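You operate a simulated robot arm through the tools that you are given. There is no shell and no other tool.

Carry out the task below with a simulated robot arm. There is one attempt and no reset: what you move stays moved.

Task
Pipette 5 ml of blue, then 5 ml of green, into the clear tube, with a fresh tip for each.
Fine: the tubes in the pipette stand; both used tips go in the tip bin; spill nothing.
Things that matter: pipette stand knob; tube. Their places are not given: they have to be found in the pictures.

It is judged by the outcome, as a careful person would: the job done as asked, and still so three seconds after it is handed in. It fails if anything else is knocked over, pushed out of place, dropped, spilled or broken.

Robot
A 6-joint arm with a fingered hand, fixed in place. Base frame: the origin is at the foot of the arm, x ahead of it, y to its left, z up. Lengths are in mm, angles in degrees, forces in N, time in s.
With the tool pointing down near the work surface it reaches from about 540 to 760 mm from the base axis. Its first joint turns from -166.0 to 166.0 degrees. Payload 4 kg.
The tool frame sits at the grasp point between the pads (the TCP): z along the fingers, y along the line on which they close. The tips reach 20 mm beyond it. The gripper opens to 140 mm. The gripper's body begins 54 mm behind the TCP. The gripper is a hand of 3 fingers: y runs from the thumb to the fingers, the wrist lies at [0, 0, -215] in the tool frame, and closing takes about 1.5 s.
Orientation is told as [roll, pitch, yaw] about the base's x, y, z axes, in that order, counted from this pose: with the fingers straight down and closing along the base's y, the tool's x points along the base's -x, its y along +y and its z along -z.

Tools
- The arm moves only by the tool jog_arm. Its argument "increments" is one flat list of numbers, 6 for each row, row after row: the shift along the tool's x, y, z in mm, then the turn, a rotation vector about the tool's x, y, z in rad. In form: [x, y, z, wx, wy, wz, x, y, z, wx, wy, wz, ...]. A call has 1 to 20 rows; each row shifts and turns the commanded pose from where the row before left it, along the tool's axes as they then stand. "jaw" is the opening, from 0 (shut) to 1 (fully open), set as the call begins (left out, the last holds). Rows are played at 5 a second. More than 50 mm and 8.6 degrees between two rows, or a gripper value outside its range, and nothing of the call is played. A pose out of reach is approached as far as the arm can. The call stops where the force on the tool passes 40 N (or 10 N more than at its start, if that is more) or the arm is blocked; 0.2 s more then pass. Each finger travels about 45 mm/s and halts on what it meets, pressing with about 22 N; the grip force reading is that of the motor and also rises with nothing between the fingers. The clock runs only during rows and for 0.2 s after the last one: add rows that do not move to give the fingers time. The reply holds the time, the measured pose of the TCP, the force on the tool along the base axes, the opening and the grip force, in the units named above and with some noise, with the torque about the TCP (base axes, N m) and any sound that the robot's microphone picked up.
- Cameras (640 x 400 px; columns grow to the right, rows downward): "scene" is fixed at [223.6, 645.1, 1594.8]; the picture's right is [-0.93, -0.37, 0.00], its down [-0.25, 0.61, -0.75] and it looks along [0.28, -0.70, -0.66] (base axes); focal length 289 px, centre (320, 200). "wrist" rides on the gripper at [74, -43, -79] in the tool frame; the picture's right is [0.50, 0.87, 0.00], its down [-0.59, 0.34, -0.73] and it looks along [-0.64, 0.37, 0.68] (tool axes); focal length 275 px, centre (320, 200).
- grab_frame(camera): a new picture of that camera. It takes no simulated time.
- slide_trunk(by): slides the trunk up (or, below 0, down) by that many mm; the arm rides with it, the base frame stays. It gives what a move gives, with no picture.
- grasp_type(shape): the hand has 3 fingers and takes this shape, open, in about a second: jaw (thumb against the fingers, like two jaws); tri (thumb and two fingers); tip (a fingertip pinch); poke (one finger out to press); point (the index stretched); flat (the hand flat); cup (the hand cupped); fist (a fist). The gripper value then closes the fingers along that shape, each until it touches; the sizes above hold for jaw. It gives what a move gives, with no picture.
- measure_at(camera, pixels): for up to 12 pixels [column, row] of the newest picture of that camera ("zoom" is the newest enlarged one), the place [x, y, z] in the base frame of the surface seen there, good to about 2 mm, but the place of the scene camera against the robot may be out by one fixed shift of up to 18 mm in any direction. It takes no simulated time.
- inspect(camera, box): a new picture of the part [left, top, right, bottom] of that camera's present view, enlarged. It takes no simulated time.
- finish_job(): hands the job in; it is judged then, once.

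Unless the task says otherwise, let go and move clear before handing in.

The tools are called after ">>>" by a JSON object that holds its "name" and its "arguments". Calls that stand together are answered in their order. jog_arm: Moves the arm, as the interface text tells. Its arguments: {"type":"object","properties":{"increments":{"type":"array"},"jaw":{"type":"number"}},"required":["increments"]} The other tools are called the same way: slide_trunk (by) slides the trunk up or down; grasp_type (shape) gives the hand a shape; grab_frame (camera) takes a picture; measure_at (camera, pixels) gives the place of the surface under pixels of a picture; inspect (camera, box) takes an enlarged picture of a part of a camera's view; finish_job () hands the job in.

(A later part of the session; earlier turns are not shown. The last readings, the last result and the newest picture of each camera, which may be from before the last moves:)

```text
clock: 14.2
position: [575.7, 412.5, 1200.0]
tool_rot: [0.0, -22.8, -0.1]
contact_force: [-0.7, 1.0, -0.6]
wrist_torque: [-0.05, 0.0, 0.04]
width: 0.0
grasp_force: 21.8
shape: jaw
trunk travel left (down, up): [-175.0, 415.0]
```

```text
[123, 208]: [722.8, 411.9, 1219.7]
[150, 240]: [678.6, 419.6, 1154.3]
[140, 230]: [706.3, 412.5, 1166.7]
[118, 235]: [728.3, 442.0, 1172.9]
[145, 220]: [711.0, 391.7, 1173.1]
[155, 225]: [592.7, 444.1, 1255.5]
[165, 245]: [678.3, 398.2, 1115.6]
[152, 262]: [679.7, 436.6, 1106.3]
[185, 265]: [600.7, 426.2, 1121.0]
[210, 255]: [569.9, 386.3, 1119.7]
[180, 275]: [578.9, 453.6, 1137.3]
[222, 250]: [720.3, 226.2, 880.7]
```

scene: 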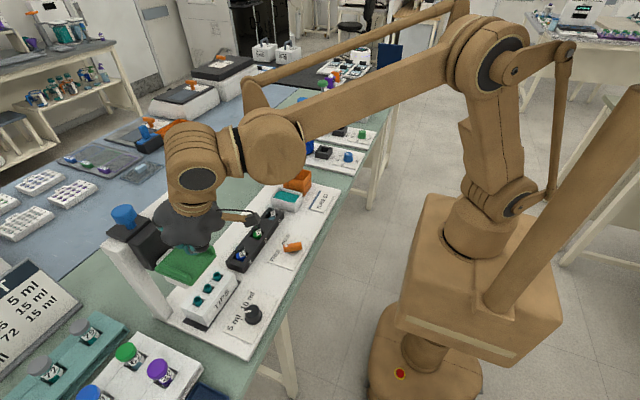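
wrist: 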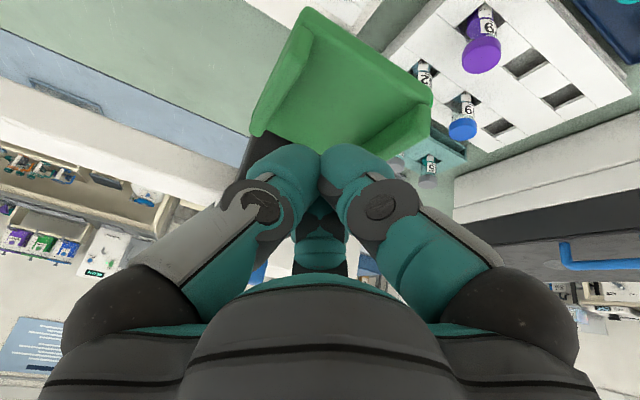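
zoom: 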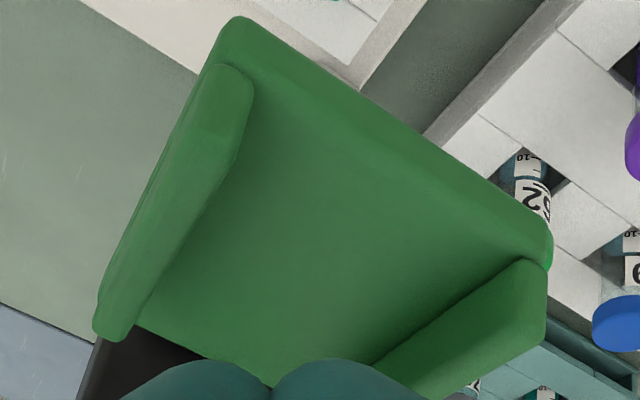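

The plate is at z ≈ 1133, walls inside y ≈ 390–446, and the black block's front face at x ≈ 676, so there is clearance. I'll centre at y ≈ 418 and descend to touch the plate gently in small steps.

>>> {"name": "jog_arm", "arguments": {"increments": [2.3, 3, 23.5, 0, 0, 0, 2.3, 3, 23.5, 0, 0, 0, 0.8, 0, 1.85, 0, 0, 0, 0.8, 0, 1.85, 0, 0, 0, 0.8, 0, 1.85, 0, 0, 0, 0.8, 0, 1.85, 0, 0, 0]}}

>>> {"name": "grab_frame", "arguments": {"camera": "wrist"}}

```text
clock: 15.7
position: [590.4, 421.7, 1147.6]
tool_rot: [0.0, -22.9, 0.0]
contact_force: [1.6, -0.6, 3.2]
wrist_torque: [-0.01, 0.0, 0.02]
width: 0.0
grasp_force: 21.6
shape: jaw
trunk travel left (down, up): [-175.0, 415.0]
```

```text
taken
```

wrist: 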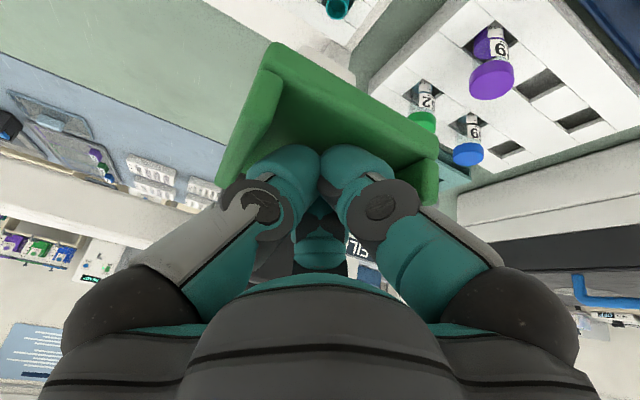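

A 3 N upward force shows the fingertips are now touching the plate at TCP z ≈ 1148. I'll push down about 10 mm in small steps and watch the force and head height.

>>> {"name": "jog_arm", "arguments": {"increments": [0.78, 0, 1.84, 0, 0, 0, 0.78, 0, 1.84, 0, 0, 0, 0.78, 0, 1.84, 0, 0, 0, 0.78, 0, 1.84, 0, 0, 0, 0.78, 0, 1.84, 0, 0, 0]}}

>>> {"name": "inspect", "arguments": {"camera": "scene", "box": [100, 190, 260, 310]}}

```text
clock: 16.9
position: [587.1, 420.4, 1138.1]
tool_rot: [0.0, -22.9, 0.1]
contact_force: [-0.3, -0.6, 2.8]
wrist_torque: [0.02, 0.01, 0.02]
width: 0.2
grasp_force: 22.0
shape: jaw
trunk travel left (down, up): [-175.0, 415.0]
```

```text
3.33 times, centred on (180, 250) of scene
```

zoom: 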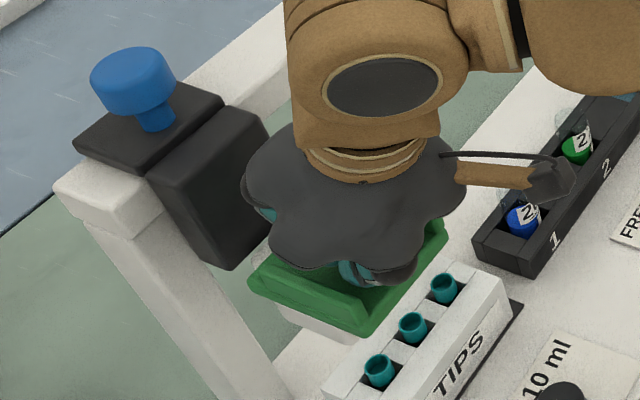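

The head goes down with only about 3 N. I'll lift 20 mm and see whether it springs back with the lever on FREE.

>>> {"name": "jog_arm", "arguments": {"increments": [-3.9, 0, -9.2, 0, 0, 0, -3.9, 0, -9.2, 0, 0, 0, 0, 0, 0, 0, 0, 0, 0, 0, 0, 0, 0, 0]}}

>>> {"name": "grab_frame", "arguments": {"camera": "wrist"}}

>>> {"name": "measure_at", "arguments": {"camera": "wrist", "pixels": [[310, 60], [350, 110], [345, 70], [420, 170], [255, 110], [340, 130]]}}

```text
clock: 17.9
position: [589.1, 421.7, 1157.8]
tool_rot: [-0.1, -22.8, 0.0]
contact_force: [-0.3, 0.0, -1.0]
wrist_torque: [0.03, 0.04, -0.01]
width: 0.0
grasp_force: 21.9
shape: jaw
trunk travel left (down, up): [-175.0, 415.0]
```

```text
taken
```

wrist: 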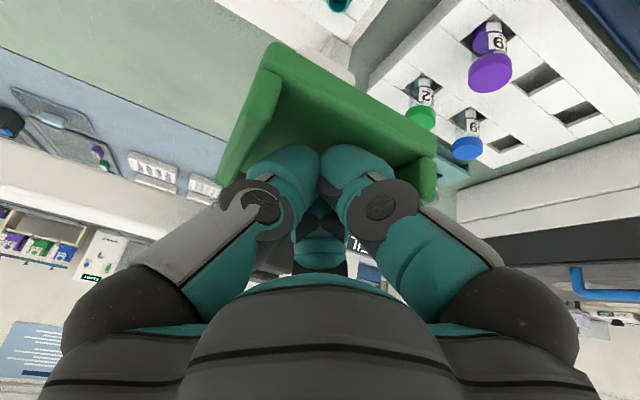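

```text
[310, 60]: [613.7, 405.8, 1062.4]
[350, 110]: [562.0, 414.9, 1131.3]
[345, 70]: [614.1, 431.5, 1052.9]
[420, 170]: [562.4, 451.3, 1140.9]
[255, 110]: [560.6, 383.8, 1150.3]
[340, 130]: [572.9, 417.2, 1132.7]
```

With the lever on FREE the head springs back up (plate again at z ≈ 1133). Next I'll test sliding the empty carriage by pressing the fingertips against the tray's low-y wall, in small steps.

>>> {"name": "jog_arm", "arguments": {"increments": [1.4, 0, 3.2, 0, 0, 0, 0, -5, 0, 0, 0, 0, 0, -5, 0, 0, 0, 0, 0, -5, 0, 0, 0, 0, 0, -5, 0, 0, 0, 0, 0, -5, 0, 0, 0, 0, 0, -5, 0, 0, 0, 0]}}

>>> {"name": "grab_frame", "arguments": {"camera": "wrist"}}

>>> {"name": "measure_at", "arguments": {"camera": "wrist", "pixels": [[350, 110], [420, 170], [255, 110], [340, 130], [435, 140], [265, 60]]}}

```text
clock: 19.4
position: [589.3, 391.1, 1154.7]
tool_rot: [0.1, -22.8, -0.1]
contact_force: [-1.3, -0.7, 2.9]
wrist_torque: [-0.01, -0.01, 0.03]
width: 0.0
grasp_force: 21.9
shape: jaw
trunk travel left (down, up): [-175.0, 415.0]
```

```text
taken
```

wrist: 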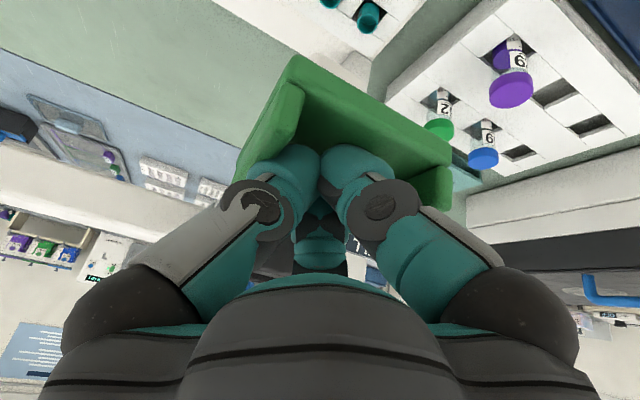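

```text
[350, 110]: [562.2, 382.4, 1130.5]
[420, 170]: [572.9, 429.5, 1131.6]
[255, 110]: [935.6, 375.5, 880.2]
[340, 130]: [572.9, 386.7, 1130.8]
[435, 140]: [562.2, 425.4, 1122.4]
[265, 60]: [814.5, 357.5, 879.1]
```

The force stayed small while I moved 30 mm in −y, so the carriage seems to have followed part of the way. I'll measure the tray's corners to get its present y.

>>> {"name": "inspect", "arguments": {"camera": "wrist", "box": [220, 40, 470, 210]}}

>>> {"name": "measure_at", "arguments": {"camera": "wrist", "pixels": [[294, 64], [300, 66], [286, 75], [448, 150], [447, 160], [445, 175], [275, 100], [290, 95], [445, 200], [400, 130]]}}

>>> {"name": "inspect", "arguments": {"camera": "scene", "box": [100, 190, 260, 310]}}

```text
2.35 times, centred on (345, 125) of wrist
```

zoom: 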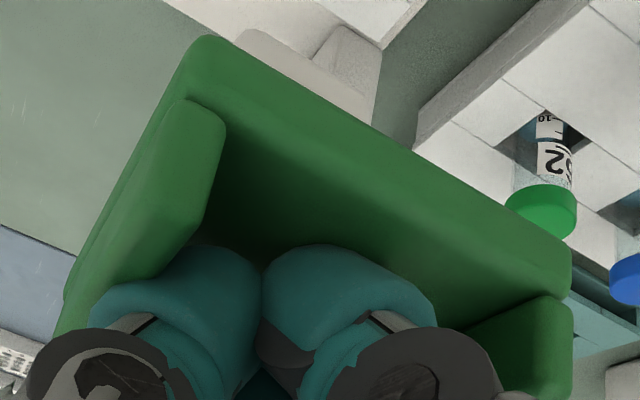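

```text
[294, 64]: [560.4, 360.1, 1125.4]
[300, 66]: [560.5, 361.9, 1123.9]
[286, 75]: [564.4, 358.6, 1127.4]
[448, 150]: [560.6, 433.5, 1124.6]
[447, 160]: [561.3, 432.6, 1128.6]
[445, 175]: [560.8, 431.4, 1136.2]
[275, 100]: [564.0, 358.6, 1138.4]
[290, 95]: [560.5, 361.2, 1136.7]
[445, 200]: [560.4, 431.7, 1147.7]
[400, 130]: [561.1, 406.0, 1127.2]
```

```text
3.33 times, centred on (180, 250) of scene
```

zoom: 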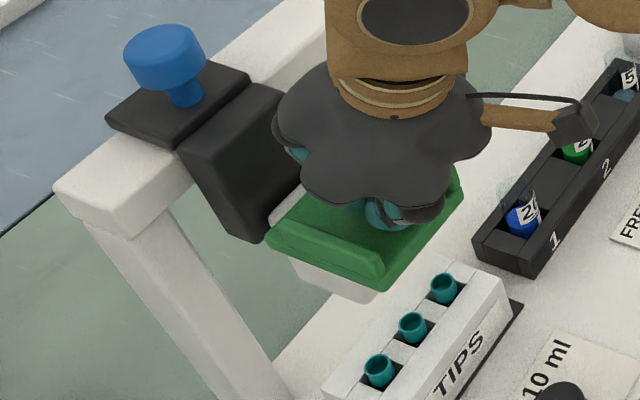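

The tray centre moved from y ≈ 419 to ≈ 396, so the carriage slides easily along the rail with the fingers about 5 mm to its −y side. I'll slide it on towards y ≈ 300 to a spot with nothing underneath.

>>> {"name": "jog_arm", "arguments": {"increments": [-0.4, -10, -0.9, 0, 0, 0, 0, -10, 0, 0, 0, 0, 0, -10, 0, 0, 0, 0, 0, -10, 0, 0, 0, 0, 0, -10, 0, 0, 0, 0, 0, -10, 0, 0, 0, 0, 0, -10, 0, 0, 0, 0, 0, -10, 0, 0, 0, 0, 0, -8, 0, 0, 0, 0, 0, -5, 0, 0, 0, 0, 0, -2, 0, 0, 0, 0]}}

>>> {"name": "grab_frame", "arguments": {"camera": "wrist"}}

>>> {"name": "measure_at", "arguments": {"camera": "wrist", "pixels": [[294, 64], [300, 66], [286, 75], [448, 150], [447, 160], [445, 175], [275, 100]]}}

>>> {"name": "inspect", "arguments": {"camera": "scene", "box": [100, 150, 300, 310]}}

```text
clock: 21.9
position: [588.7, 296.8, 1155.4]
tool_rot: [0.0, -22.9, 0.0]
contact_force: [-0.1, 0.5, 2.2]
wrist_torque: [-0.01, 0.0, 0.02]
width: 0.0
grasp_force: 21.8
shape: jaw
trunk travel left (down, up): [-175.0, 415.0]
```

```text
taken
```

wrist: 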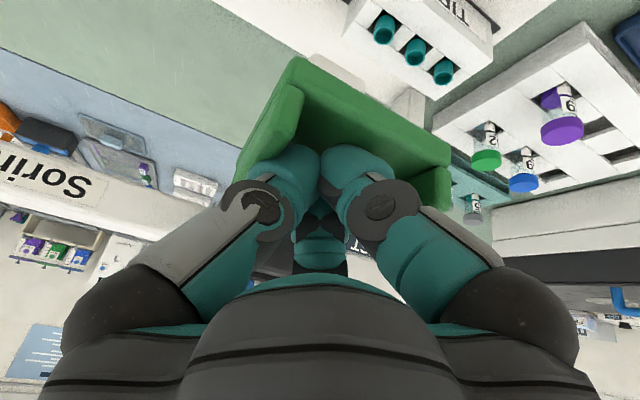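

```text
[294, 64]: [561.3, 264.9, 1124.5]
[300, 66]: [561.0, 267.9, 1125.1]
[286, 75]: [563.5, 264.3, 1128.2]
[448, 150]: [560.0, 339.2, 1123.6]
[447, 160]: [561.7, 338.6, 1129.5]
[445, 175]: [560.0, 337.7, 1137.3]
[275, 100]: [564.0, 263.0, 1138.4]
```

```text
2.50 times, centred on (200, 230) of scene
```

zoom: 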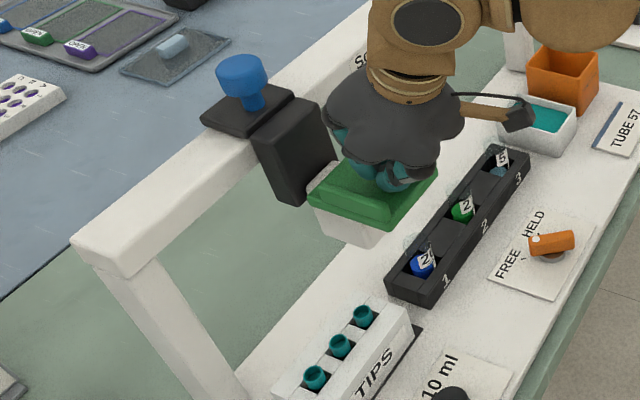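

The tray centre is now at y ≈ 301 and it followed the fingers exactly, without overshoot. Next I'll rise straight up and move over the blue plunger to look at and test it, with no tip fitted.

>>> {"name": "jog_arm", "arguments": {"increments": [-16.2, 2, -38.4, 0, 0, 0, -16.2, 2, -38.4, 0, 0, 0, -16.2, 0, -38.4, 0, 0, 0, -14, 0, -33, 0, 0, 0, -36, 0, 15.1, 0, 0, 0]}}

>>> {"name": "grab_frame", "arguments": {"camera": "wrist"}}

>>> {"name": "inspect", "arguments": {"camera": "scene", "box": [130, 150, 290, 270]}}

```text
clock: 23.1
position: [631.2, 304.3, 1314.8]
tool_rot: [0.0, -22.8, -0.2]
contact_force: [0.9, -0.2, -1.3]
wrist_torque: [0.0, 0.03, 0.0]
width: 0.0
grasp_force: 21.9
shape: jaw
trunk travel left (down, up): [-175.0, 415.0]
```

```text
taken
```

wrist: 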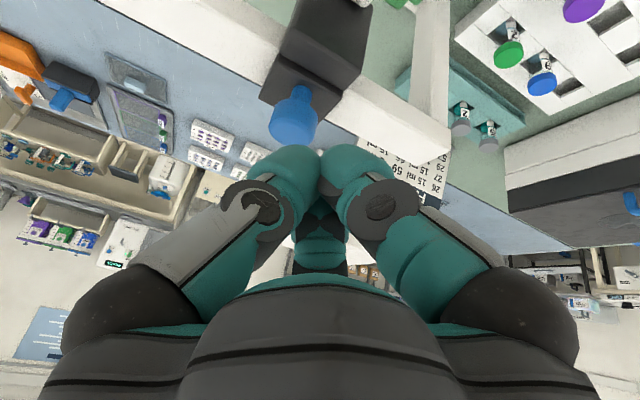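

```text
3.33 times, centred on (210, 210) of scene
```

zoom: 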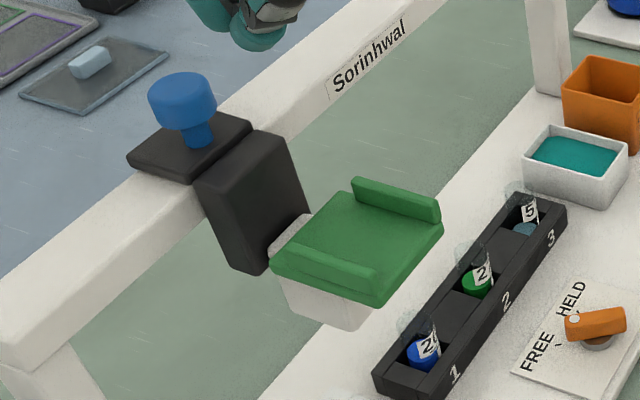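

The plunger is at about (293,115) in the wrist view. I'll measure its rim and top.

>>> {"name": "inspect", "arguments": {"camera": "wrist", "box": [240, 50, 360, 160]}}

>>> {"name": "measure_at", "arguments": {"camera": "wrist", "pixels": [[293, 118], [293, 100], [293, 135], [275, 120], [312, 120], [285, 110], [300, 110], [300, 90], [290, 140], [270, 130], [317, 125], [320, 70]]}}

```text
3.64 times, centred on (300, 105) of wrist
```

zoom: 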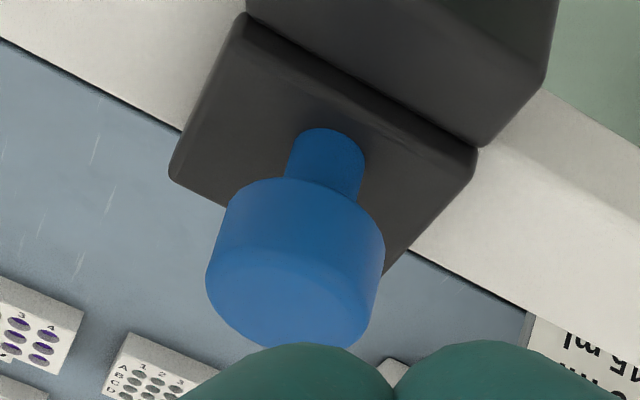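

```text
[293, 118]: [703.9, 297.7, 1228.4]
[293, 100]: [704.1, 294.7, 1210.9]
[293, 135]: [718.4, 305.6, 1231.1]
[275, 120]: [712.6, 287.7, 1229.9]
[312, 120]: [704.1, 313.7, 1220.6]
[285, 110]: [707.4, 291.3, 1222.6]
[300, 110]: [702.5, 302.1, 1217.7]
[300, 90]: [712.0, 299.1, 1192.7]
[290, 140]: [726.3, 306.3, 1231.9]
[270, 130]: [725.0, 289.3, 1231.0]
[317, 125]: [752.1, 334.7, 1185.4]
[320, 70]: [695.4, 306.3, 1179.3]
```

The plunger cap is centred near (719,302), top z ≈ 1232, with about 29 mm of stem below. I'll bring the fingertips just above it.

>>> {"name": "jog_arm", "arguments": {"increments": [-24, -0.7, 10.1, 0, 0, 0, -24, -0.7, 10.1, 0, 0, 0, -24, -0.7, 10.1, 0, 0, 0, 6.5, 0, 15.4, 0, 0, 0, 6.5, 0, 15.4, 0, 0, 0, 6.5, 0, 15.4, 0, 0, 0]}}

>>> {"name": "grab_frame", "arguments": {"camera": "wrist"}}

>>> {"name": "inspect", "arguments": {"camera": "scene", "box": [130, 110, 290, 230]}}

```text
clock: 24.4
position: [706.1, 299.5, 1264.8]
tool_rot: [0.0, -22.9, 0.0]
contact_force: [-0.2, -0.6, -0.2]
wrist_torque: [0.03, -0.04, -0.01]
width: 0.2
grasp_force: 22.0
shape: jaw
trunk travel left (down, up): [-175.0, 415.0]
```

```text
taken
```

wrist: 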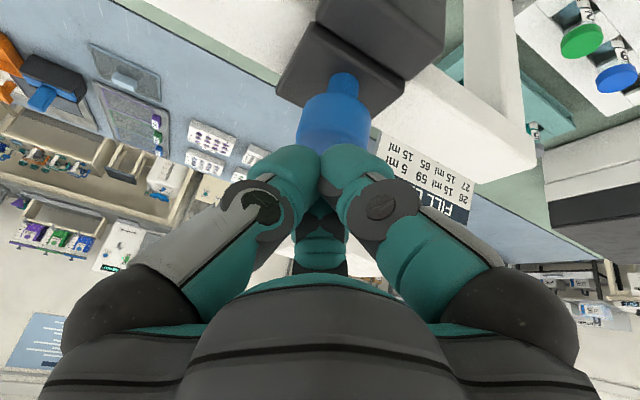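

```text
3.33 times, centred on (210, 170) of scene
```

zoom: 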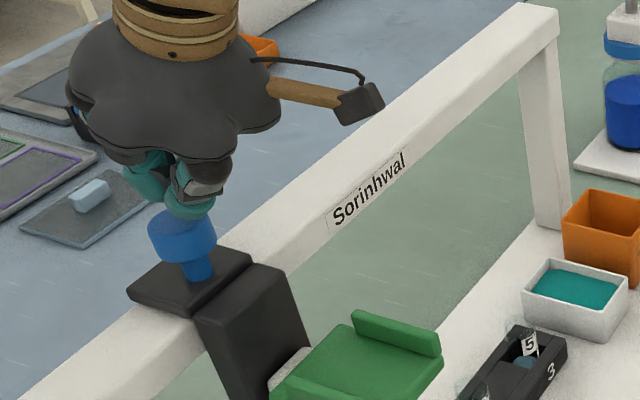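

The fingertips are centred above the plunger. I'll press in 2 mm steps until I feel contact and the first resistance.

>>> {"name": "jog_arm", "arguments": {"increments": [0.78, 0, 1.84, 0, 0, 0, 0.78, 0, 1.84, 0, 0, 0, 0.78, 0, 1.84, 0, 0, 0, 0.78, 0, 1.84, 0, 0, 0, 0.78, 0, 1.84, 0, 0, 0, 0.78, 0, 1.84, 0, 0, 0, 0.78, 0, 1.84, 0, 0, 0, 0.78, 0, 1.84, 0, 0, 0]}}

```text
clock: 26.2
position: [703.5, 297.7, 1251.8]
tool_rot: [0.0, -23.0, -0.2]
contact_force: [1.1, 0.0, 22.6]
wrist_torque: [0.01, -0.05, -0.03]
width: 0.1
grasp_force: 22.0
shape: jaw
trunk travel left (down, up): [-175.0, 415.0]
```

Force is 22.6 N at TCP z ≈ 1252, close to where the cap top should be. I'll look whether the plunger has gone down at all.

>>> {"name": "inspect", "arguments": {"camera": "scene", "box": [130, 150, 230, 225]}}

>>> {"name": "inspect", "arguments": {"camera": "wrist", "box": [270, 40, 400, 170]}}

>>> {"name": "measure_at", "arguments": {"camera": "zoom", "pixels": [[300, 250], [300, 200], [320, 170], [300, 280], [250, 300], [330, 320]]}}

```text
5.33 times, centred on (180, 188) of scene
```

zoom: 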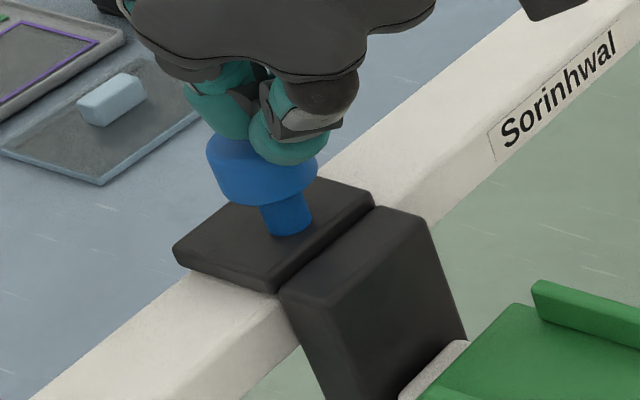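

```text
3.08 times, centred on (335, 105) of wrist
```

zoom: 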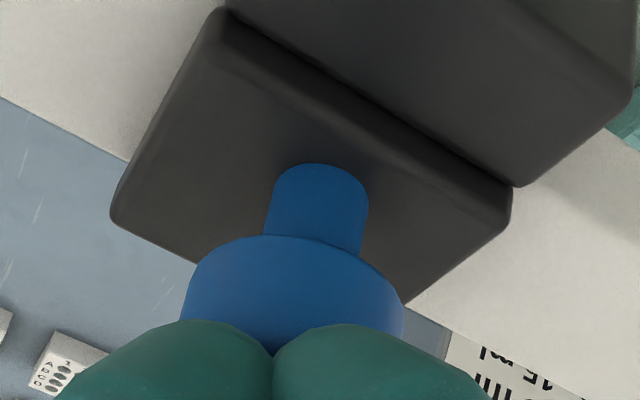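

```text
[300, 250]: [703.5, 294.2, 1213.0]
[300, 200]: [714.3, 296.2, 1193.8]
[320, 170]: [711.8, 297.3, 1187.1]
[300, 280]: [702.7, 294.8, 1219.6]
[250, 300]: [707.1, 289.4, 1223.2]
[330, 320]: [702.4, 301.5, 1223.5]
```

The cap hasn't clearly moved yet. I'll press a little further, staying under the 40 N stop.

>>> {"name": "jog_arm", "arguments": {"increments": [0.39, 0, 0.92, 0, 0, 0, 0.39, 0, 0.92, 0, 0, 0, 0.39, 0, 0.92, 0, 0, 0]}}

>>> {"name": "inspect", "arguments": {"camera": "wrist", "box": [270, 40, 400, 170]}}

>>> {"name": "measure_at", "arguments": {"camera": "zoom", "pixels": [[300, 250], [300, 200], [320, 170], [300, 280], [250, 300], [330, 320]]}}

```text
clock: 27.2
position: [701.0, 296.7, 1251.9]
tool_rot: [-0.1, -23.2, -0.1]
contact_force: [-3.8, 0.6, 30.1]
wrist_torque: [0.1, 0.08, -0.01]
width: 0.0
grasp_force: 22.2
shape: jaw
trunk travel left (down, up): [-175.0, 415.0]
stopped in row 3: the force on the tool passed its limit at 41 N (the readings are from after the stop); the commanded pose is now the measured one
```

```text
3.08 times, centred on (335, 105) of wrist
```

zoom: 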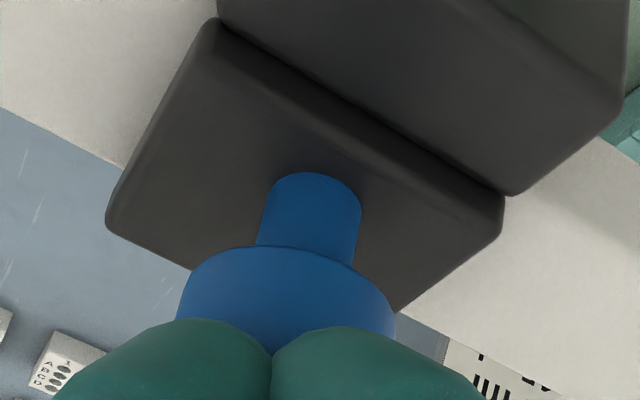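

```text
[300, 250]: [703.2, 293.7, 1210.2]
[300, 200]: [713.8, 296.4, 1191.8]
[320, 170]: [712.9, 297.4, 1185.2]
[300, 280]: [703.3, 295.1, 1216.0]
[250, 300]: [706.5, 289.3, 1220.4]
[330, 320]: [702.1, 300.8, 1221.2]
```

The plunger did not move at 41 N, so it isn't simply a soft press button in this state (FREE, no tip). I'll lift off and go back to the tray to feel the full downward travel here, where nothing lies under the nozzle.

>>> {"name": "jog_arm", "arguments": {"increments": [-7.8, 0, -18.4, 0, 0, 0, -15.5, 0, -36.8, 0, 0, 0, 34.6, 0, -14.6, 0, 0, 0, 34.6, 0, -14.6, 0, 0, 0, 34.6, 0, -14.6, 0, 0, 0]}}

>>> {"name": "grab_frame", "arguments": {"camera": "wrist"}}

>>> {"name": "inspect", "arguments": {"camera": "scene", "box": [130, 150, 290, 270]}}

```text
clock: 28.4
position: [590.1, 298.9, 1309.7]
tool_rot: [0.0, -22.9, -0.1]
contact_force: [-0.3, -0.8, 0.4]
wrist_torque: [0.01, -0.03, -0.01]
width: 0.0
grasp_force: 22.0
shape: jaw
trunk travel left (down, up): [-175.0, 415.0]
```

```text
taken
```

wrist: 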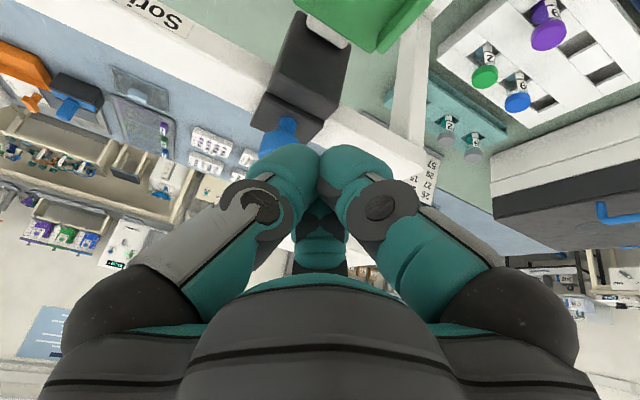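

```text
3.33 times, centred on (210, 210) of scene
```

zoom: 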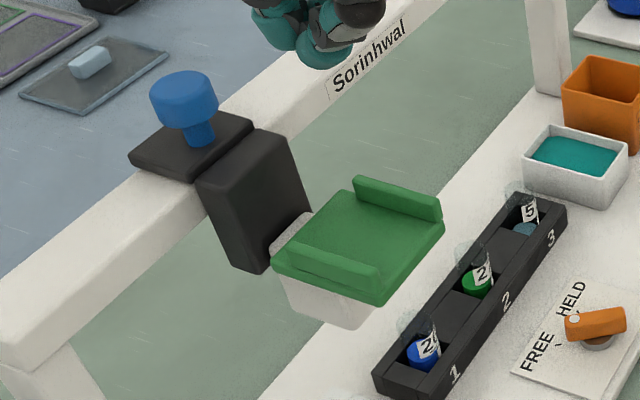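

The carriage is still at y ≈ 301. I'll descend back into the tray centre and stop just above the plate.

>>> {"name": "jog_arm", "arguments": {"increments": [14.5, 0.5, 34.5, 0, 0, 0, 14.5, 0.5, 34.5, 0, 0, 0, 14.5, 0.5, 34.5, 0, 0, 0, 14.5, 0, 34.5, 0, 0, 0]}}

>>> {"name": "grab_frame", "arguments": {"camera": "wrist"}}

```text
clock: 29.4
position: [594.7, 299.4, 1154.7]
tool_rot: [0.1, -23.0, 0.1]
contact_force: [1.9, 0.4, 3.5]
wrist_torque: [0.03, 0.0, -0.01]
width: 0.0
grasp_force: 21.8
shape: jaw
trunk travel left (down, up): [-175.0, 415.0]
```

```text
taken
```

wrist: 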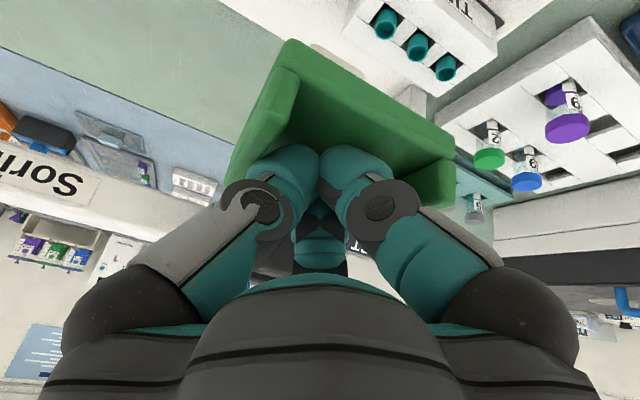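

The fingers rest on the plate (3.5 N). I'll push down in 4 mm steps and watch force over the stroke.

>>> {"name": "jog_arm", "arguments": {"increments": [1.55, 0, 3.69, 0, 0, 0, 1.55, 0, 3.69, 0, 0, 0, 1.55, 0, 3.69, 0, 0, 0, 1.55, 0, 3.69, 0, 0, 0, 1.55, 0, 3.69, 0, 0, 0, 1.55, 0, 3.69, 0, 0, 0]}}

>>> {"name": "jog_arm", "arguments": {"increments": [1.55, 0, 3.69, 0, 0, 0, 1.55, 0, 3.69, 0, 0, 0, 1.55, 0, 3.69, 0, 0, 0, 1.55, 0, 3.69, 0, 0, 0]}}

>>> {"name": "jog_arm", "arguments": {"increments": [1.55, 0, 3.69, 0, 0, 0, 1.55, 0, 3.69, 0, 0, 0, 1.55, 0, 3.69, 0, 0, 0, 1.55, 0, 3.69, 0, 0, 0]}}

>>> {"name": "inspect", "arguments": {"camera": "scene", "box": [130, 150, 330, 300]}}

```text
clock: 30.9
position: [593.2, 298.9, 1134.0]
tool_rot: [0.0, -22.9, -0.1]
contact_force: [1.2, -0.8, 2.7]
wrist_torque: [0.04, -0.01, 0.01]
width: 0.1
grasp_force: 21.5
shape: jaw
trunk travel left (down, up): [-175.0, 415.0]
```

```text
clock: 31.9
position: [592.4, 298.8, 1117.9]
tool_rot: [0.0, -22.9, 0.0]
contact_force: [2.5, -0.4, 4.3]
wrist_torque: [0.0, 0.0, 0.02]
width: 0.0
grasp_force: 21.8
shape: jaw
trunk travel left (down, up): [-175.0, 415.0]
```

```text
clock: 32.9
position: [592.7, 299.1, 1100.6]
tool_rot: [-0.1, -22.8, 0.0]
contact_force: [1.5, -0.2, 5.5]
wrist_torque: [-0.02, -0.02, 0.04]
width: 0.0
grasp_force: 22.5
shape: jaw
trunk travel left (down, up): [-175.0, 415.0]
```

```text
2.67 times, centred on (230, 225) of scene
```

zoom: 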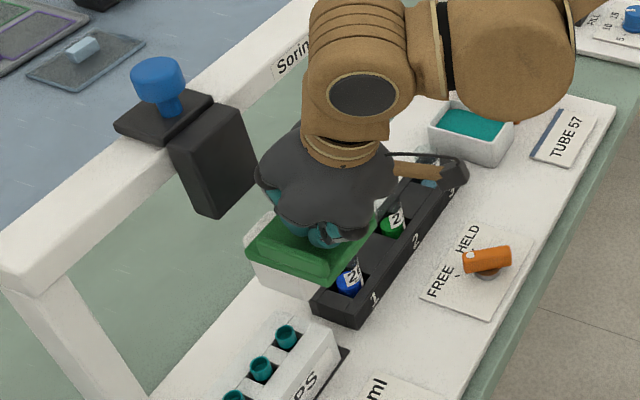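

The head has gone down 54 mm with force rising slowly to 5.5 N, like a spring, and the plunger has not moved. I'll continue to find the end of travel.

>>> {"name": "jog_arm", "arguments": {"increments": [1.55, 0, 3.69, 0, 0, 0, 1.55, 0, 3.69, 0, 0, 0, 1.55, 0, 3.69, 0, 0, 0, 1.55, 0, 3.69, 0, 0, 0]}}

>>> {"name": "jog_arm", "arguments": {"increments": [1.55, 0, 3.69, 0, 0, 0, 1.55, 0, 3.69, 0, 0, 0, 1.55, 0, 3.69, 0, 0, 0]}}

>>> {"name": "jog_arm", "arguments": {"increments": [1.16, 0, 2.76, 0, 0, 0, 1.16, 0, 2.76, 0, 0, 0, 1.16, 0, 2.76, 0, 0, 0]}}

>>> {"name": "inspect", "arguments": {"camera": "scene", "box": [130, 150, 330, 300]}}

```text
clock: 33.9
position: [591.6, 299.0, 1084.5]
tool_rot: [0.0, -22.9, 0.0]
contact_force: [0.8, 0.2, 5.2]
wrist_torque: [0.03, -0.04, -0.01]
width: 0.0
grasp_force: 21.5
shape: jaw
trunk travel left (down, up): [-175.0, 415.0]
```

```text
clock: 34.6
position: [591.2, 299.0, 1074.0]
tool_rot: [0.0, -23.0, 0.0]
contact_force: [-0.1, -0.3, 17.5]
wrist_torque: [-0.02, 0.07, 0.02]
width: 0.2
grasp_force: 22.1
shape: jaw
trunk travel left (down, up): [-175.0, 415.0]
```

```text
clock: 35.1
position: [591.7, 298.9, 1072.8]
tool_rot: [0.0, -23.2, 0.0]
contact_force: [-1.9, -0.8, 33.3]
wrist_torque: [-0.08, 0.11, 0.0]
width: 0.0
grasp_force: 22.1
shape: jaw
trunk travel left (down, up): [-175.0, 415.0]
stopped in row 2: the force on the tool passed its limit at 46 N (the readings are from after the stop); the commanded pose is now the measured one
```

```text
2.67 times, centred on (230, 225) of scene
```

zoom: 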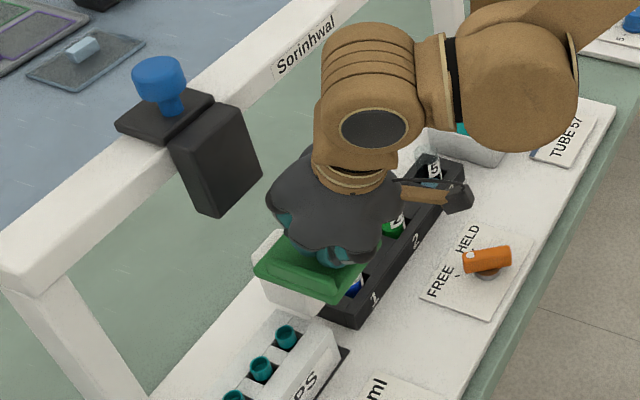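

The head hits a hard stop after about 80 mm of travel (nozzle then ≈ z 950, about 13 mm inside a tip), so a full push fits a tip or dips it. I'll let the head rise again and check it returns, keeping the fingers in the tray.

>>> {"name": "jog_arm", "arguments": {"increments": [-11, 0, -26.1, 0, 0, 0, -11, 0, -26.1, 0, 0, 0, -10, 0, -23.6, 0, 0, 0, 0, 0, 0, 0, 0, 0, 0, 0, 0, 0, 0, 0]}}

>>> {"name": "grab_frame", "arguments": {"camera": "wrist"}}

>>> {"name": "inspect", "arguments": {"camera": "scene", "box": [130, 150, 330, 300]}}

```text
clock: 36.3
position: [591.7, 300.6, 1150.7]
tool_rot: [0.0, -23.0, 0.0]
contact_force: [0.0, -0.3, 2.6]
wrist_torque: [0.0, 0.02, -0.02]
width: 0.0
grasp_force: 22.0
shape: jaw
trunk travel left (down, up): [-175.0, 415.0]
```

```text
taken
```

wrist: 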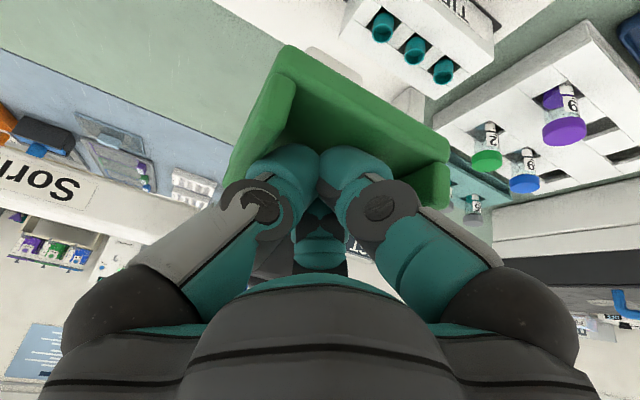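

```text
2.67 times, centred on (230, 225) of scene
```

zoom: 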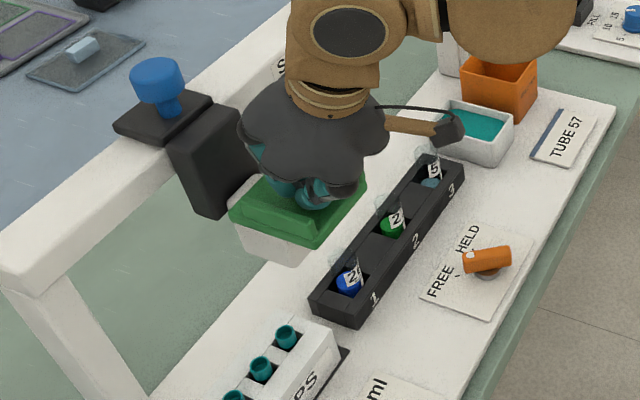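

The head is back at the top. I'll slide the carriage +y to about y ≈ 344 over the nearest tip, which also clears the space around the lever.

>>> {"name": "jog_arm", "arguments": {"increments": [-1.4, 0, -3.2, 0, 0, 0, 0, 8, 0, 0, 0, 0, 0, 8, 0, 0, 0, 0, 0, 8, 0, 0, 0, 0, 0, 8, 0, 0, 0, 0, 0, 8, 0, 0, 0, 0, 0, 5, 0, 0, 0, 0, 0, 2, 0, 0, 0, 0]}}

>>> {"name": "grab_frame", "arguments": {"camera": "wrist"}}

>>> {"name": "measure_at", "arguments": {"camera": "wrist", "pixels": [[275, 55], [285, 52], [270, 65], [435, 150], [434, 160], [430, 175], [262, 85], [310, 60], [345, 75], [330, 70]]}}

>>> {"name": "inspect", "arguments": {"camera": "wrist", "box": [240, 0, 460, 180]}}

```text
clock: 38.1
position: [592.7, 348.2, 1156.0]
tool_rot: [-0.1, -23.0, 0.0]
contact_force: [-0.2, 0.8, 0.1]
wrist_torque: [-0.03, 0.04, 0.01]
width: 0.1
grasp_force: 22.2
shape: jaw
trunk travel left (down, up): [-175.0, 415.0]
```

```text
taken
```

wrist: 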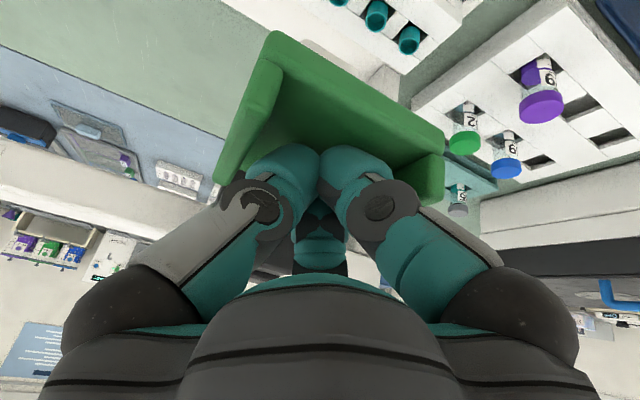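

```text
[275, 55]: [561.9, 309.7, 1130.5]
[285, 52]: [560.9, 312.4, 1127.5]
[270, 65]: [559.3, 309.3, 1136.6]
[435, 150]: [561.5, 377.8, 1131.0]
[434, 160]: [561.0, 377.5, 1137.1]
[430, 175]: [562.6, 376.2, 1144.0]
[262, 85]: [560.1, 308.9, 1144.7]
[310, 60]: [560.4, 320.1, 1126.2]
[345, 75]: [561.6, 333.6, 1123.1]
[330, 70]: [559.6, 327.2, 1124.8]
```

```text
2.22 times, centred on (350, 90) of wrist
```

zoom: 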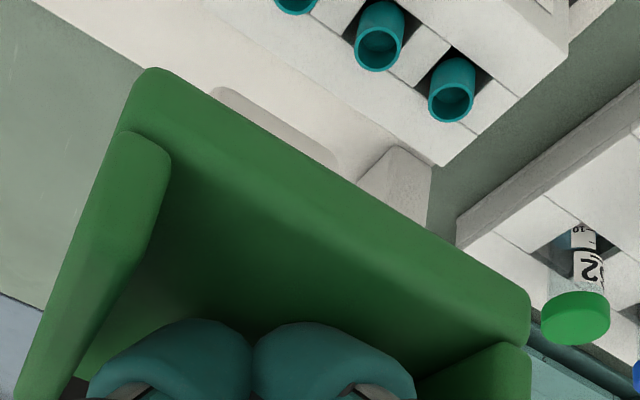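

I'll measure the tray's outer corners more exactly to know the carriage's y.

>>> {"name": "measure_at", "arguments": {"camera": "wrist", "pixels": [[268, 38], [264, 42], [259, 55], [252, 75], [442, 145], [443, 152], [441, 162], [440, 172], [441, 139]]}}

```text
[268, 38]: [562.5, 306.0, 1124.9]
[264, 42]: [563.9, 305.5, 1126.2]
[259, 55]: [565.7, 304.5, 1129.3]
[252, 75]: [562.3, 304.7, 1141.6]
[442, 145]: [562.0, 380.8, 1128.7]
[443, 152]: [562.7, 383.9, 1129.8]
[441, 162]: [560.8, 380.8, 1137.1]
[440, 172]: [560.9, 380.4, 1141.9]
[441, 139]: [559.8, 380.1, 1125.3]
```

The tray spans y ≈ 305–381, so its centre (343) lines up with the nearest tip. Now I'll rise out of the tray, retreat in front of the stand and straighten the tool to work the lever.

>>> {"name": "jog_arm", "arguments": {"increments": [-17.5, 0, -41.5, 0, 0, 0, 19.6, -37, -8.25, 0, 0, 0, 19.6, -37, -8.25, 0, 0, 0, 19.6, -37, -8.25, 0, 0, 0, 16, -22, -6.8, 0, 0, 0, 0, 0, 0, 0, 0.1333, 0, 0, 0, 0, 0, 0.1333, 0, 0, 0, 0, 0, 0.1333, 0]}}

>>> {"name": "grab_frame", "arguments": {"camera": "scene"}}

```text
clock: 39.9
position: [511.8, 214.0, 1200.5]
tool_rot: [0.0, 0.0, 0.0]
contact_force: [-0.4, -0.8, -0.4]
wrist_torque: [0.0, -0.01, 0.02]
width: 0.2
grasp_force: 22.1
shape: jaw
trunk travel left (down, up): [-175.0, 415.0]
```

```text
taken
```

scene: 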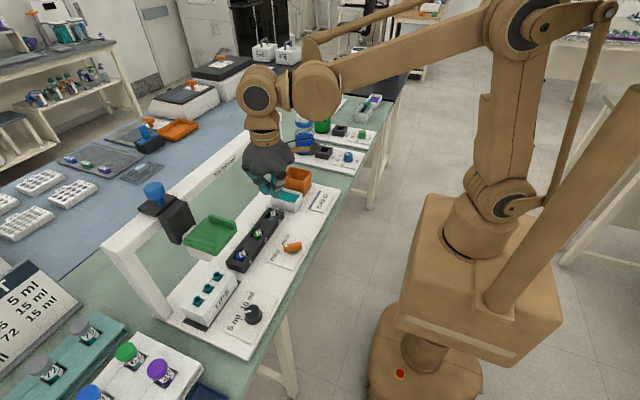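

The arm is clear and the tool points straight down at (512,214,1200). I'll lower the trunk and check the lever from close up.

>>> {"name": "slide_trunk", "arguments": {"by": -165}}

>>> {"name": "grab_frame", "arguments": {"camera": "wrist"}}

>>> {"name": "inspect", "arguments": {"camera": "scene", "box": [200, 160, 360, 280]}}

```text
clock: 41.8
position: [511.6, 214.9, 1036.5]
tool_rot: [0.1, -0.1, 0.0]
contact_force: [0.2, 0.1, -0.3]
wrist_torque: [-0.02, 0.0, -0.01]
width: 0.0
grasp_force: 21.8
shape: jaw
trunk travel left (down, up): [-10.0, 580.0]
```

```text
taken
```

wrist: 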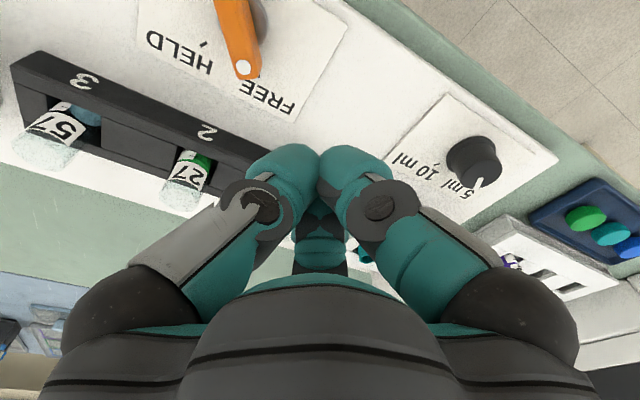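

```text
3.33 times, centred on (280, 220) of scene
```

zoom: 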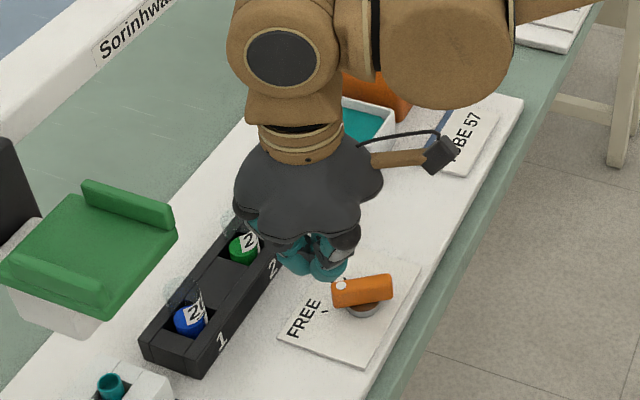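

The lever's white dot is at (242,67) in the wrist view, near FREE. I'll measure the lever's outline and the tube tops from here.

>>> {"name": "inspect", "arguments": {"camera": "wrist", "box": [180, 0, 300, 110]}}

>>> {"name": "measure_at", "arguments": {"camera": "wrist", "pixels": [[242, 67], [247, 78], [232, 75], [255, 70], [235, 30], [220, 30], [258, 25], [265, 15], [205, 45], [230, 5], [260, 45], [228, 60]]}}

>>> {"name": "inspect", "arguments": {"camera": "wrist", "box": [0, 60, 260, 230]}}

>>> {"name": "measure_at", "arguments": {"camera": "wrist", "pixels": [[45, 128], [30, 150], [60, 150], [45, 165], [80, 110], [188, 170], [180, 195], [180, 210], [165, 200], [195, 205], [205, 160], [60, 130]]}}

```text
3.64 times, centred on (240, 55) of wrist
```

zoom: 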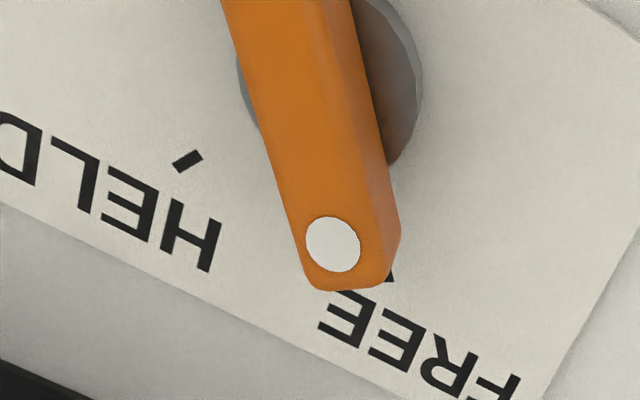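

```text
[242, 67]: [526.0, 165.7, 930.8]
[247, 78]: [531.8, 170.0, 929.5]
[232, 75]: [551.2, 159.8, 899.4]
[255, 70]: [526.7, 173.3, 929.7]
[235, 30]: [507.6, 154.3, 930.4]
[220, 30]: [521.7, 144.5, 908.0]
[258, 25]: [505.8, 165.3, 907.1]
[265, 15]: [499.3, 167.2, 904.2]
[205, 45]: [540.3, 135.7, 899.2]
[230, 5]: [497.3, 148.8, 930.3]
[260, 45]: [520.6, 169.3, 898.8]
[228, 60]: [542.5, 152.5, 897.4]
```

```text
2.35 times, centred on (130, 145) of wrist
```

zoom: 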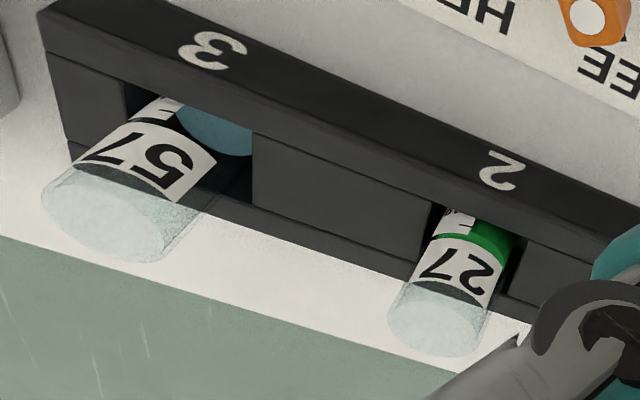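

```text
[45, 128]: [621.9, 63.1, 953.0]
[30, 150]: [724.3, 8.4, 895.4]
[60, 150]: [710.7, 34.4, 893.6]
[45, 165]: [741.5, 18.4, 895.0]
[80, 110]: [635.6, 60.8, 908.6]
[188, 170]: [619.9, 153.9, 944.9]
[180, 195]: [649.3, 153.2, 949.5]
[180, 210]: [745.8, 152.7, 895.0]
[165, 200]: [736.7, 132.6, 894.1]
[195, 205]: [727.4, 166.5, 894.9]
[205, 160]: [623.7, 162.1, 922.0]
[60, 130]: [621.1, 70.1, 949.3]
```

The lever pivots near (508,155), its end is at (532,169) with top z 931, and HELD is toward −y. I'll lower the closed fingers beside its +y face to tip z ≈ 915, clear of the card at 898.

>>> {"name": "jog_arm", "arguments": {"increments": [-5.5, 1, 34, 0, 0, 0, -5.5, 1, 34, 0, 0, 0, -5.5, 0, 30, 0, 0, 0]}}

>>> {"name": "grab_frame", "arguments": {"camera": "wrist"}}

>>> {"name": "inspect", "arguments": {"camera": "scene", "box": [200, 160, 360, 280]}}

```text
clock: 42.6
position: [529.7, 216.8, 937.1]
tool_rot: [0.1, -0.1, -0.1]
contact_force: [-0.1, -0.8, -0.3]
wrist_torque: [0.0, -0.05, 0.0]
width: 0.0
grasp_force: 22.4
shape: jaw
trunk travel left (down, up): [-10.0, 580.0]
```

```text
taken
```

wrist: 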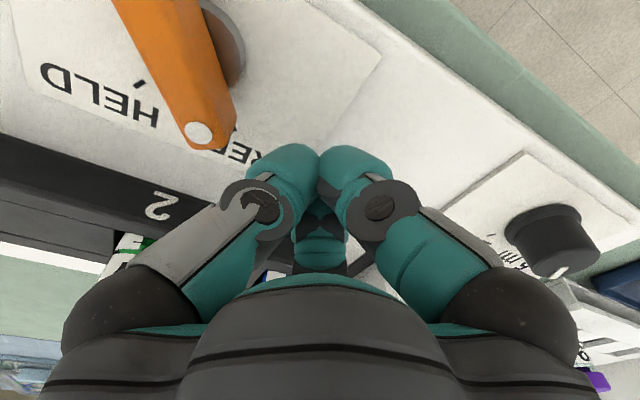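

```text
3.33 times, centred on (280, 220) of scene
```

zoom: 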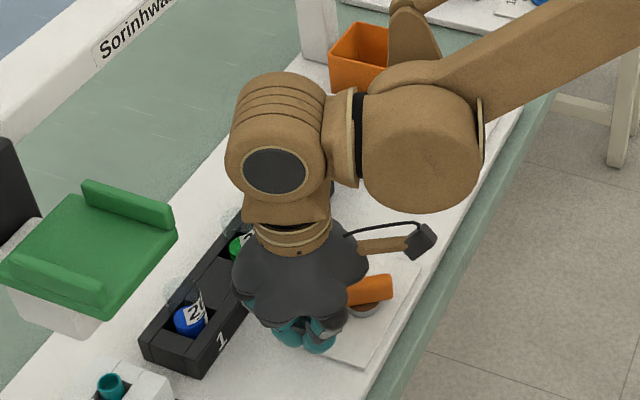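

The closed fingers are beside the lever with the thumb side facing it. I'll push toward −y in small steps to swing it to HELD.

>>> {"name": "jog_arm", "arguments": {"increments": [0, -4, 0, 0, 0, 0, 0, -4, 0, 0, 0, 0, 0, -4, 0, 0, 0, 0, 0, -4, 0, 0, 0, 0, 0, -4, 0, 0, 0, 0, 0, -4, 0, 0, 0, 0]}}

>>> {"name": "inspect", "arguments": {"camera": "wrist", "box": [100, 0, 360, 200]}}

```text
clock: 44.0
position: [528.3, 193.2, 937.1]
tool_rot: [-0.1, -0.1, 0.1]
contact_force: [0.3, 0.2, 0.4]
wrist_torque: [-0.06, 0.03, 0.0]
width: 0.0
grasp_force: 22.1
shape: jaw
trunk travel left (down, up): [-10.0, 580.0]
```

```text
2.00 times, centred on (230, 100) of wrist
```

zoom: 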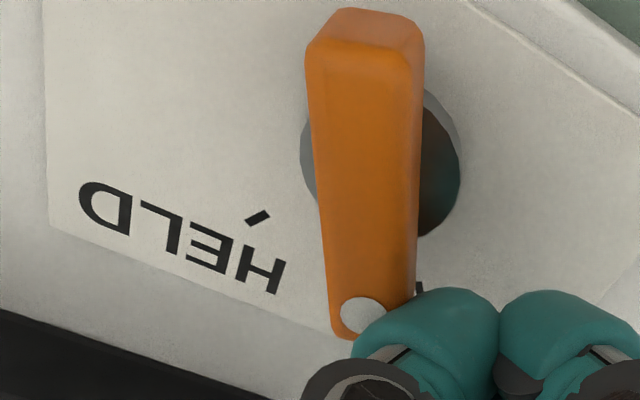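

The finger is now against the lever near its dot. I'll keep pushing toward HELD.

>>> {"name": "jog_arm", "arguments": {"increments": [0, -4, 0, 0, 0, 0, 0, -4, 0, 0, 0, 0, 0, -4, 0, 0, 0, 0, 0, -4, 0, 0, 0, 0]}}

>>> {"name": "inspect", "arguments": {"camera": "wrist", "box": [100, 0, 360, 200]}}

```text
clock: 45.0
position: [528.9, 177.5, 938.0]
tool_rot: [0.0, -0.2, 0.0]
contact_force: [0.0, -0.5, 0.2]
wrist_torque: [0.01, 0.02, 0.0]
width: 0.3
grasp_force: 21.8
shape: jaw
trunk travel left (down, up): [-10.0, 580.0]
```

```text
2.00 times, centred on (230, 100) of wrist
```

zoom: 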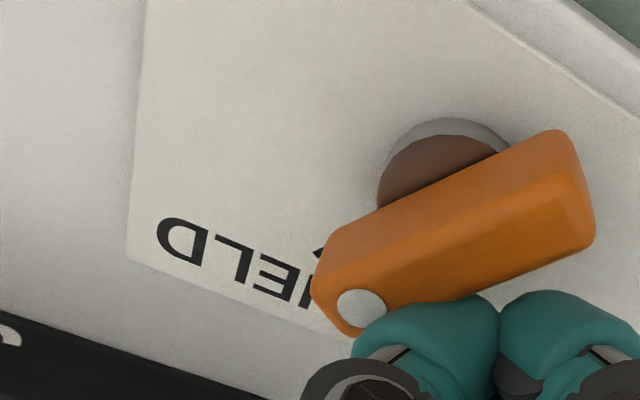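

The lever has swung and its dot end now covers the HELD tick. I'll back off and measure its angle.

>>> {"name": "jog_arm", "arguments": {"increments": [0, 20, 0, 0, 0, 0, 0, 20, -20, 0, 0, 0, 0, 0, -40, 0, 0, 0, 0, 0, -40, 0, 0, 0]}}

>>> {"name": "grab_frame", "arguments": {"camera": "wrist"}}

>>> {"name": "inspect", "arguments": {"camera": "wrist", "box": [120, 0, 300, 110]}}

```text
clock: 46.0
position: [528.6, 216.3, 1037.4]
tool_rot: [0.0, -0.1, -0.1]
contact_force: [0.0, -0.5, 0.0]
wrist_torque: [-0.03, 0.0, -0.02]
width: 0.1
grasp_force: 22.2
shape: jaw
trunk travel left (down, up): [-10.0, 580.0]
```

```text
taken
```

wrist: 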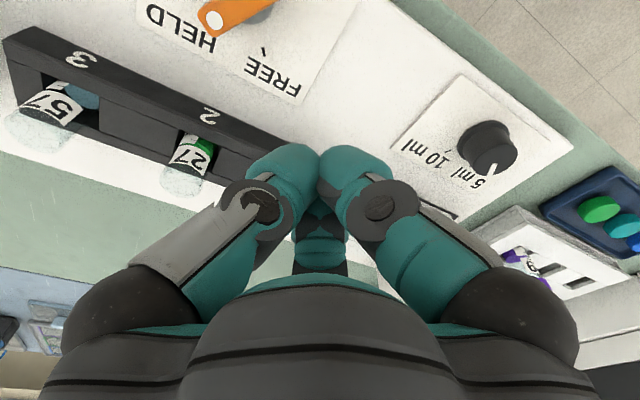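

```text
3.56 times, centred on (210, 55) of wrist
```

zoom: 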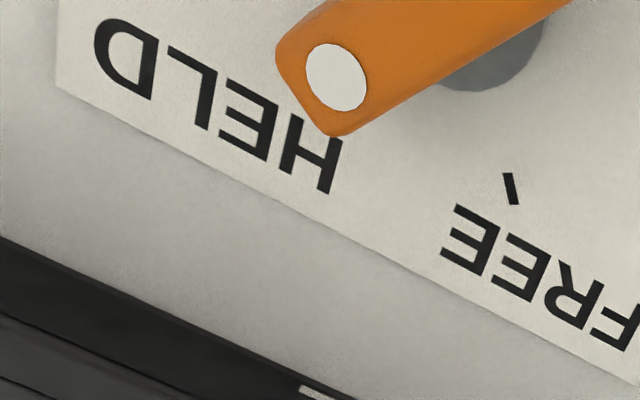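

The lever now points at HELD and the FREE tick is exposed. I'll measure the dot, then go back to the tray and test how the head behaves in HELD.

>>> {"name": "measure_at", "arguments": {"camera": "wrist", "pixels": [[214.5, 20], [230, 10], [245, 5], [265, 52]]}}

>>> {"name": "slide_trunk", "arguments": {"by": 165}}

```text
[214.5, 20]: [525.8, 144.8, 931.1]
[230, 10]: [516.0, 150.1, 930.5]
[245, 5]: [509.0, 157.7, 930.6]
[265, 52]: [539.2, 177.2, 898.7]
```

```text
clock: 47.9
position: [527.4, 216.4, 1201.6]
tool_rot: [0.0, 0.0, 0.0]
contact_force: [0.4, 0.5, 0.2]
wrist_torque: [0.01, 0.01, -0.01]
width: 0.2
grasp_force: 21.6
shape: jaw
trunk travel left (down, up): [-175.0, 415.0]
```

The dot at (525.8,144.8) about the pivot (508,155) is −30°, so the lever is set to HELD. I'll return to the tray with the tilted hand.

>>> {"name": "jog_arm", "arguments": {"increments": [0, 0, 0, 0, -0.1333, 0, 0, 0, 0, 0, -0.1333, 0, 0, 0, 0, 0, -0.1333, 0, -20, 42.3, 8.4, 0, 0, 0, -20, 42.3, 8.4, 0, 0, 0, -20, 42.3, 8.4, 0, 0, 0, 8, 0, 19, 0, 0, 0, 7.5, 0, 17.8, 0, 0, 0]}}

>>> {"name": "grab_frame", "arguments": {"camera": "wrist"}}

```text
clock: 49.7
position: [592.2, 343.6, 1163.1]
tool_rot: [0.1, -22.9, 0.0]
contact_force: [0.7, 0.9, -0.2]
wrist_torque: [0.0, 0.0, 0.01]
width: 0.2
grasp_force: 22.1
shape: jaw
trunk travel left (down, up): [-175.0, 415.0]
```

```text
taken
```

wrist: 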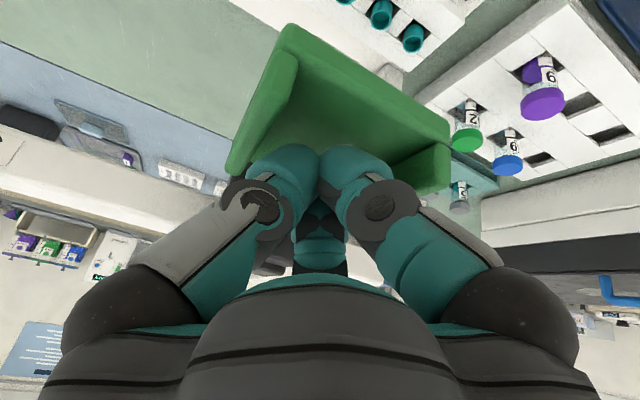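

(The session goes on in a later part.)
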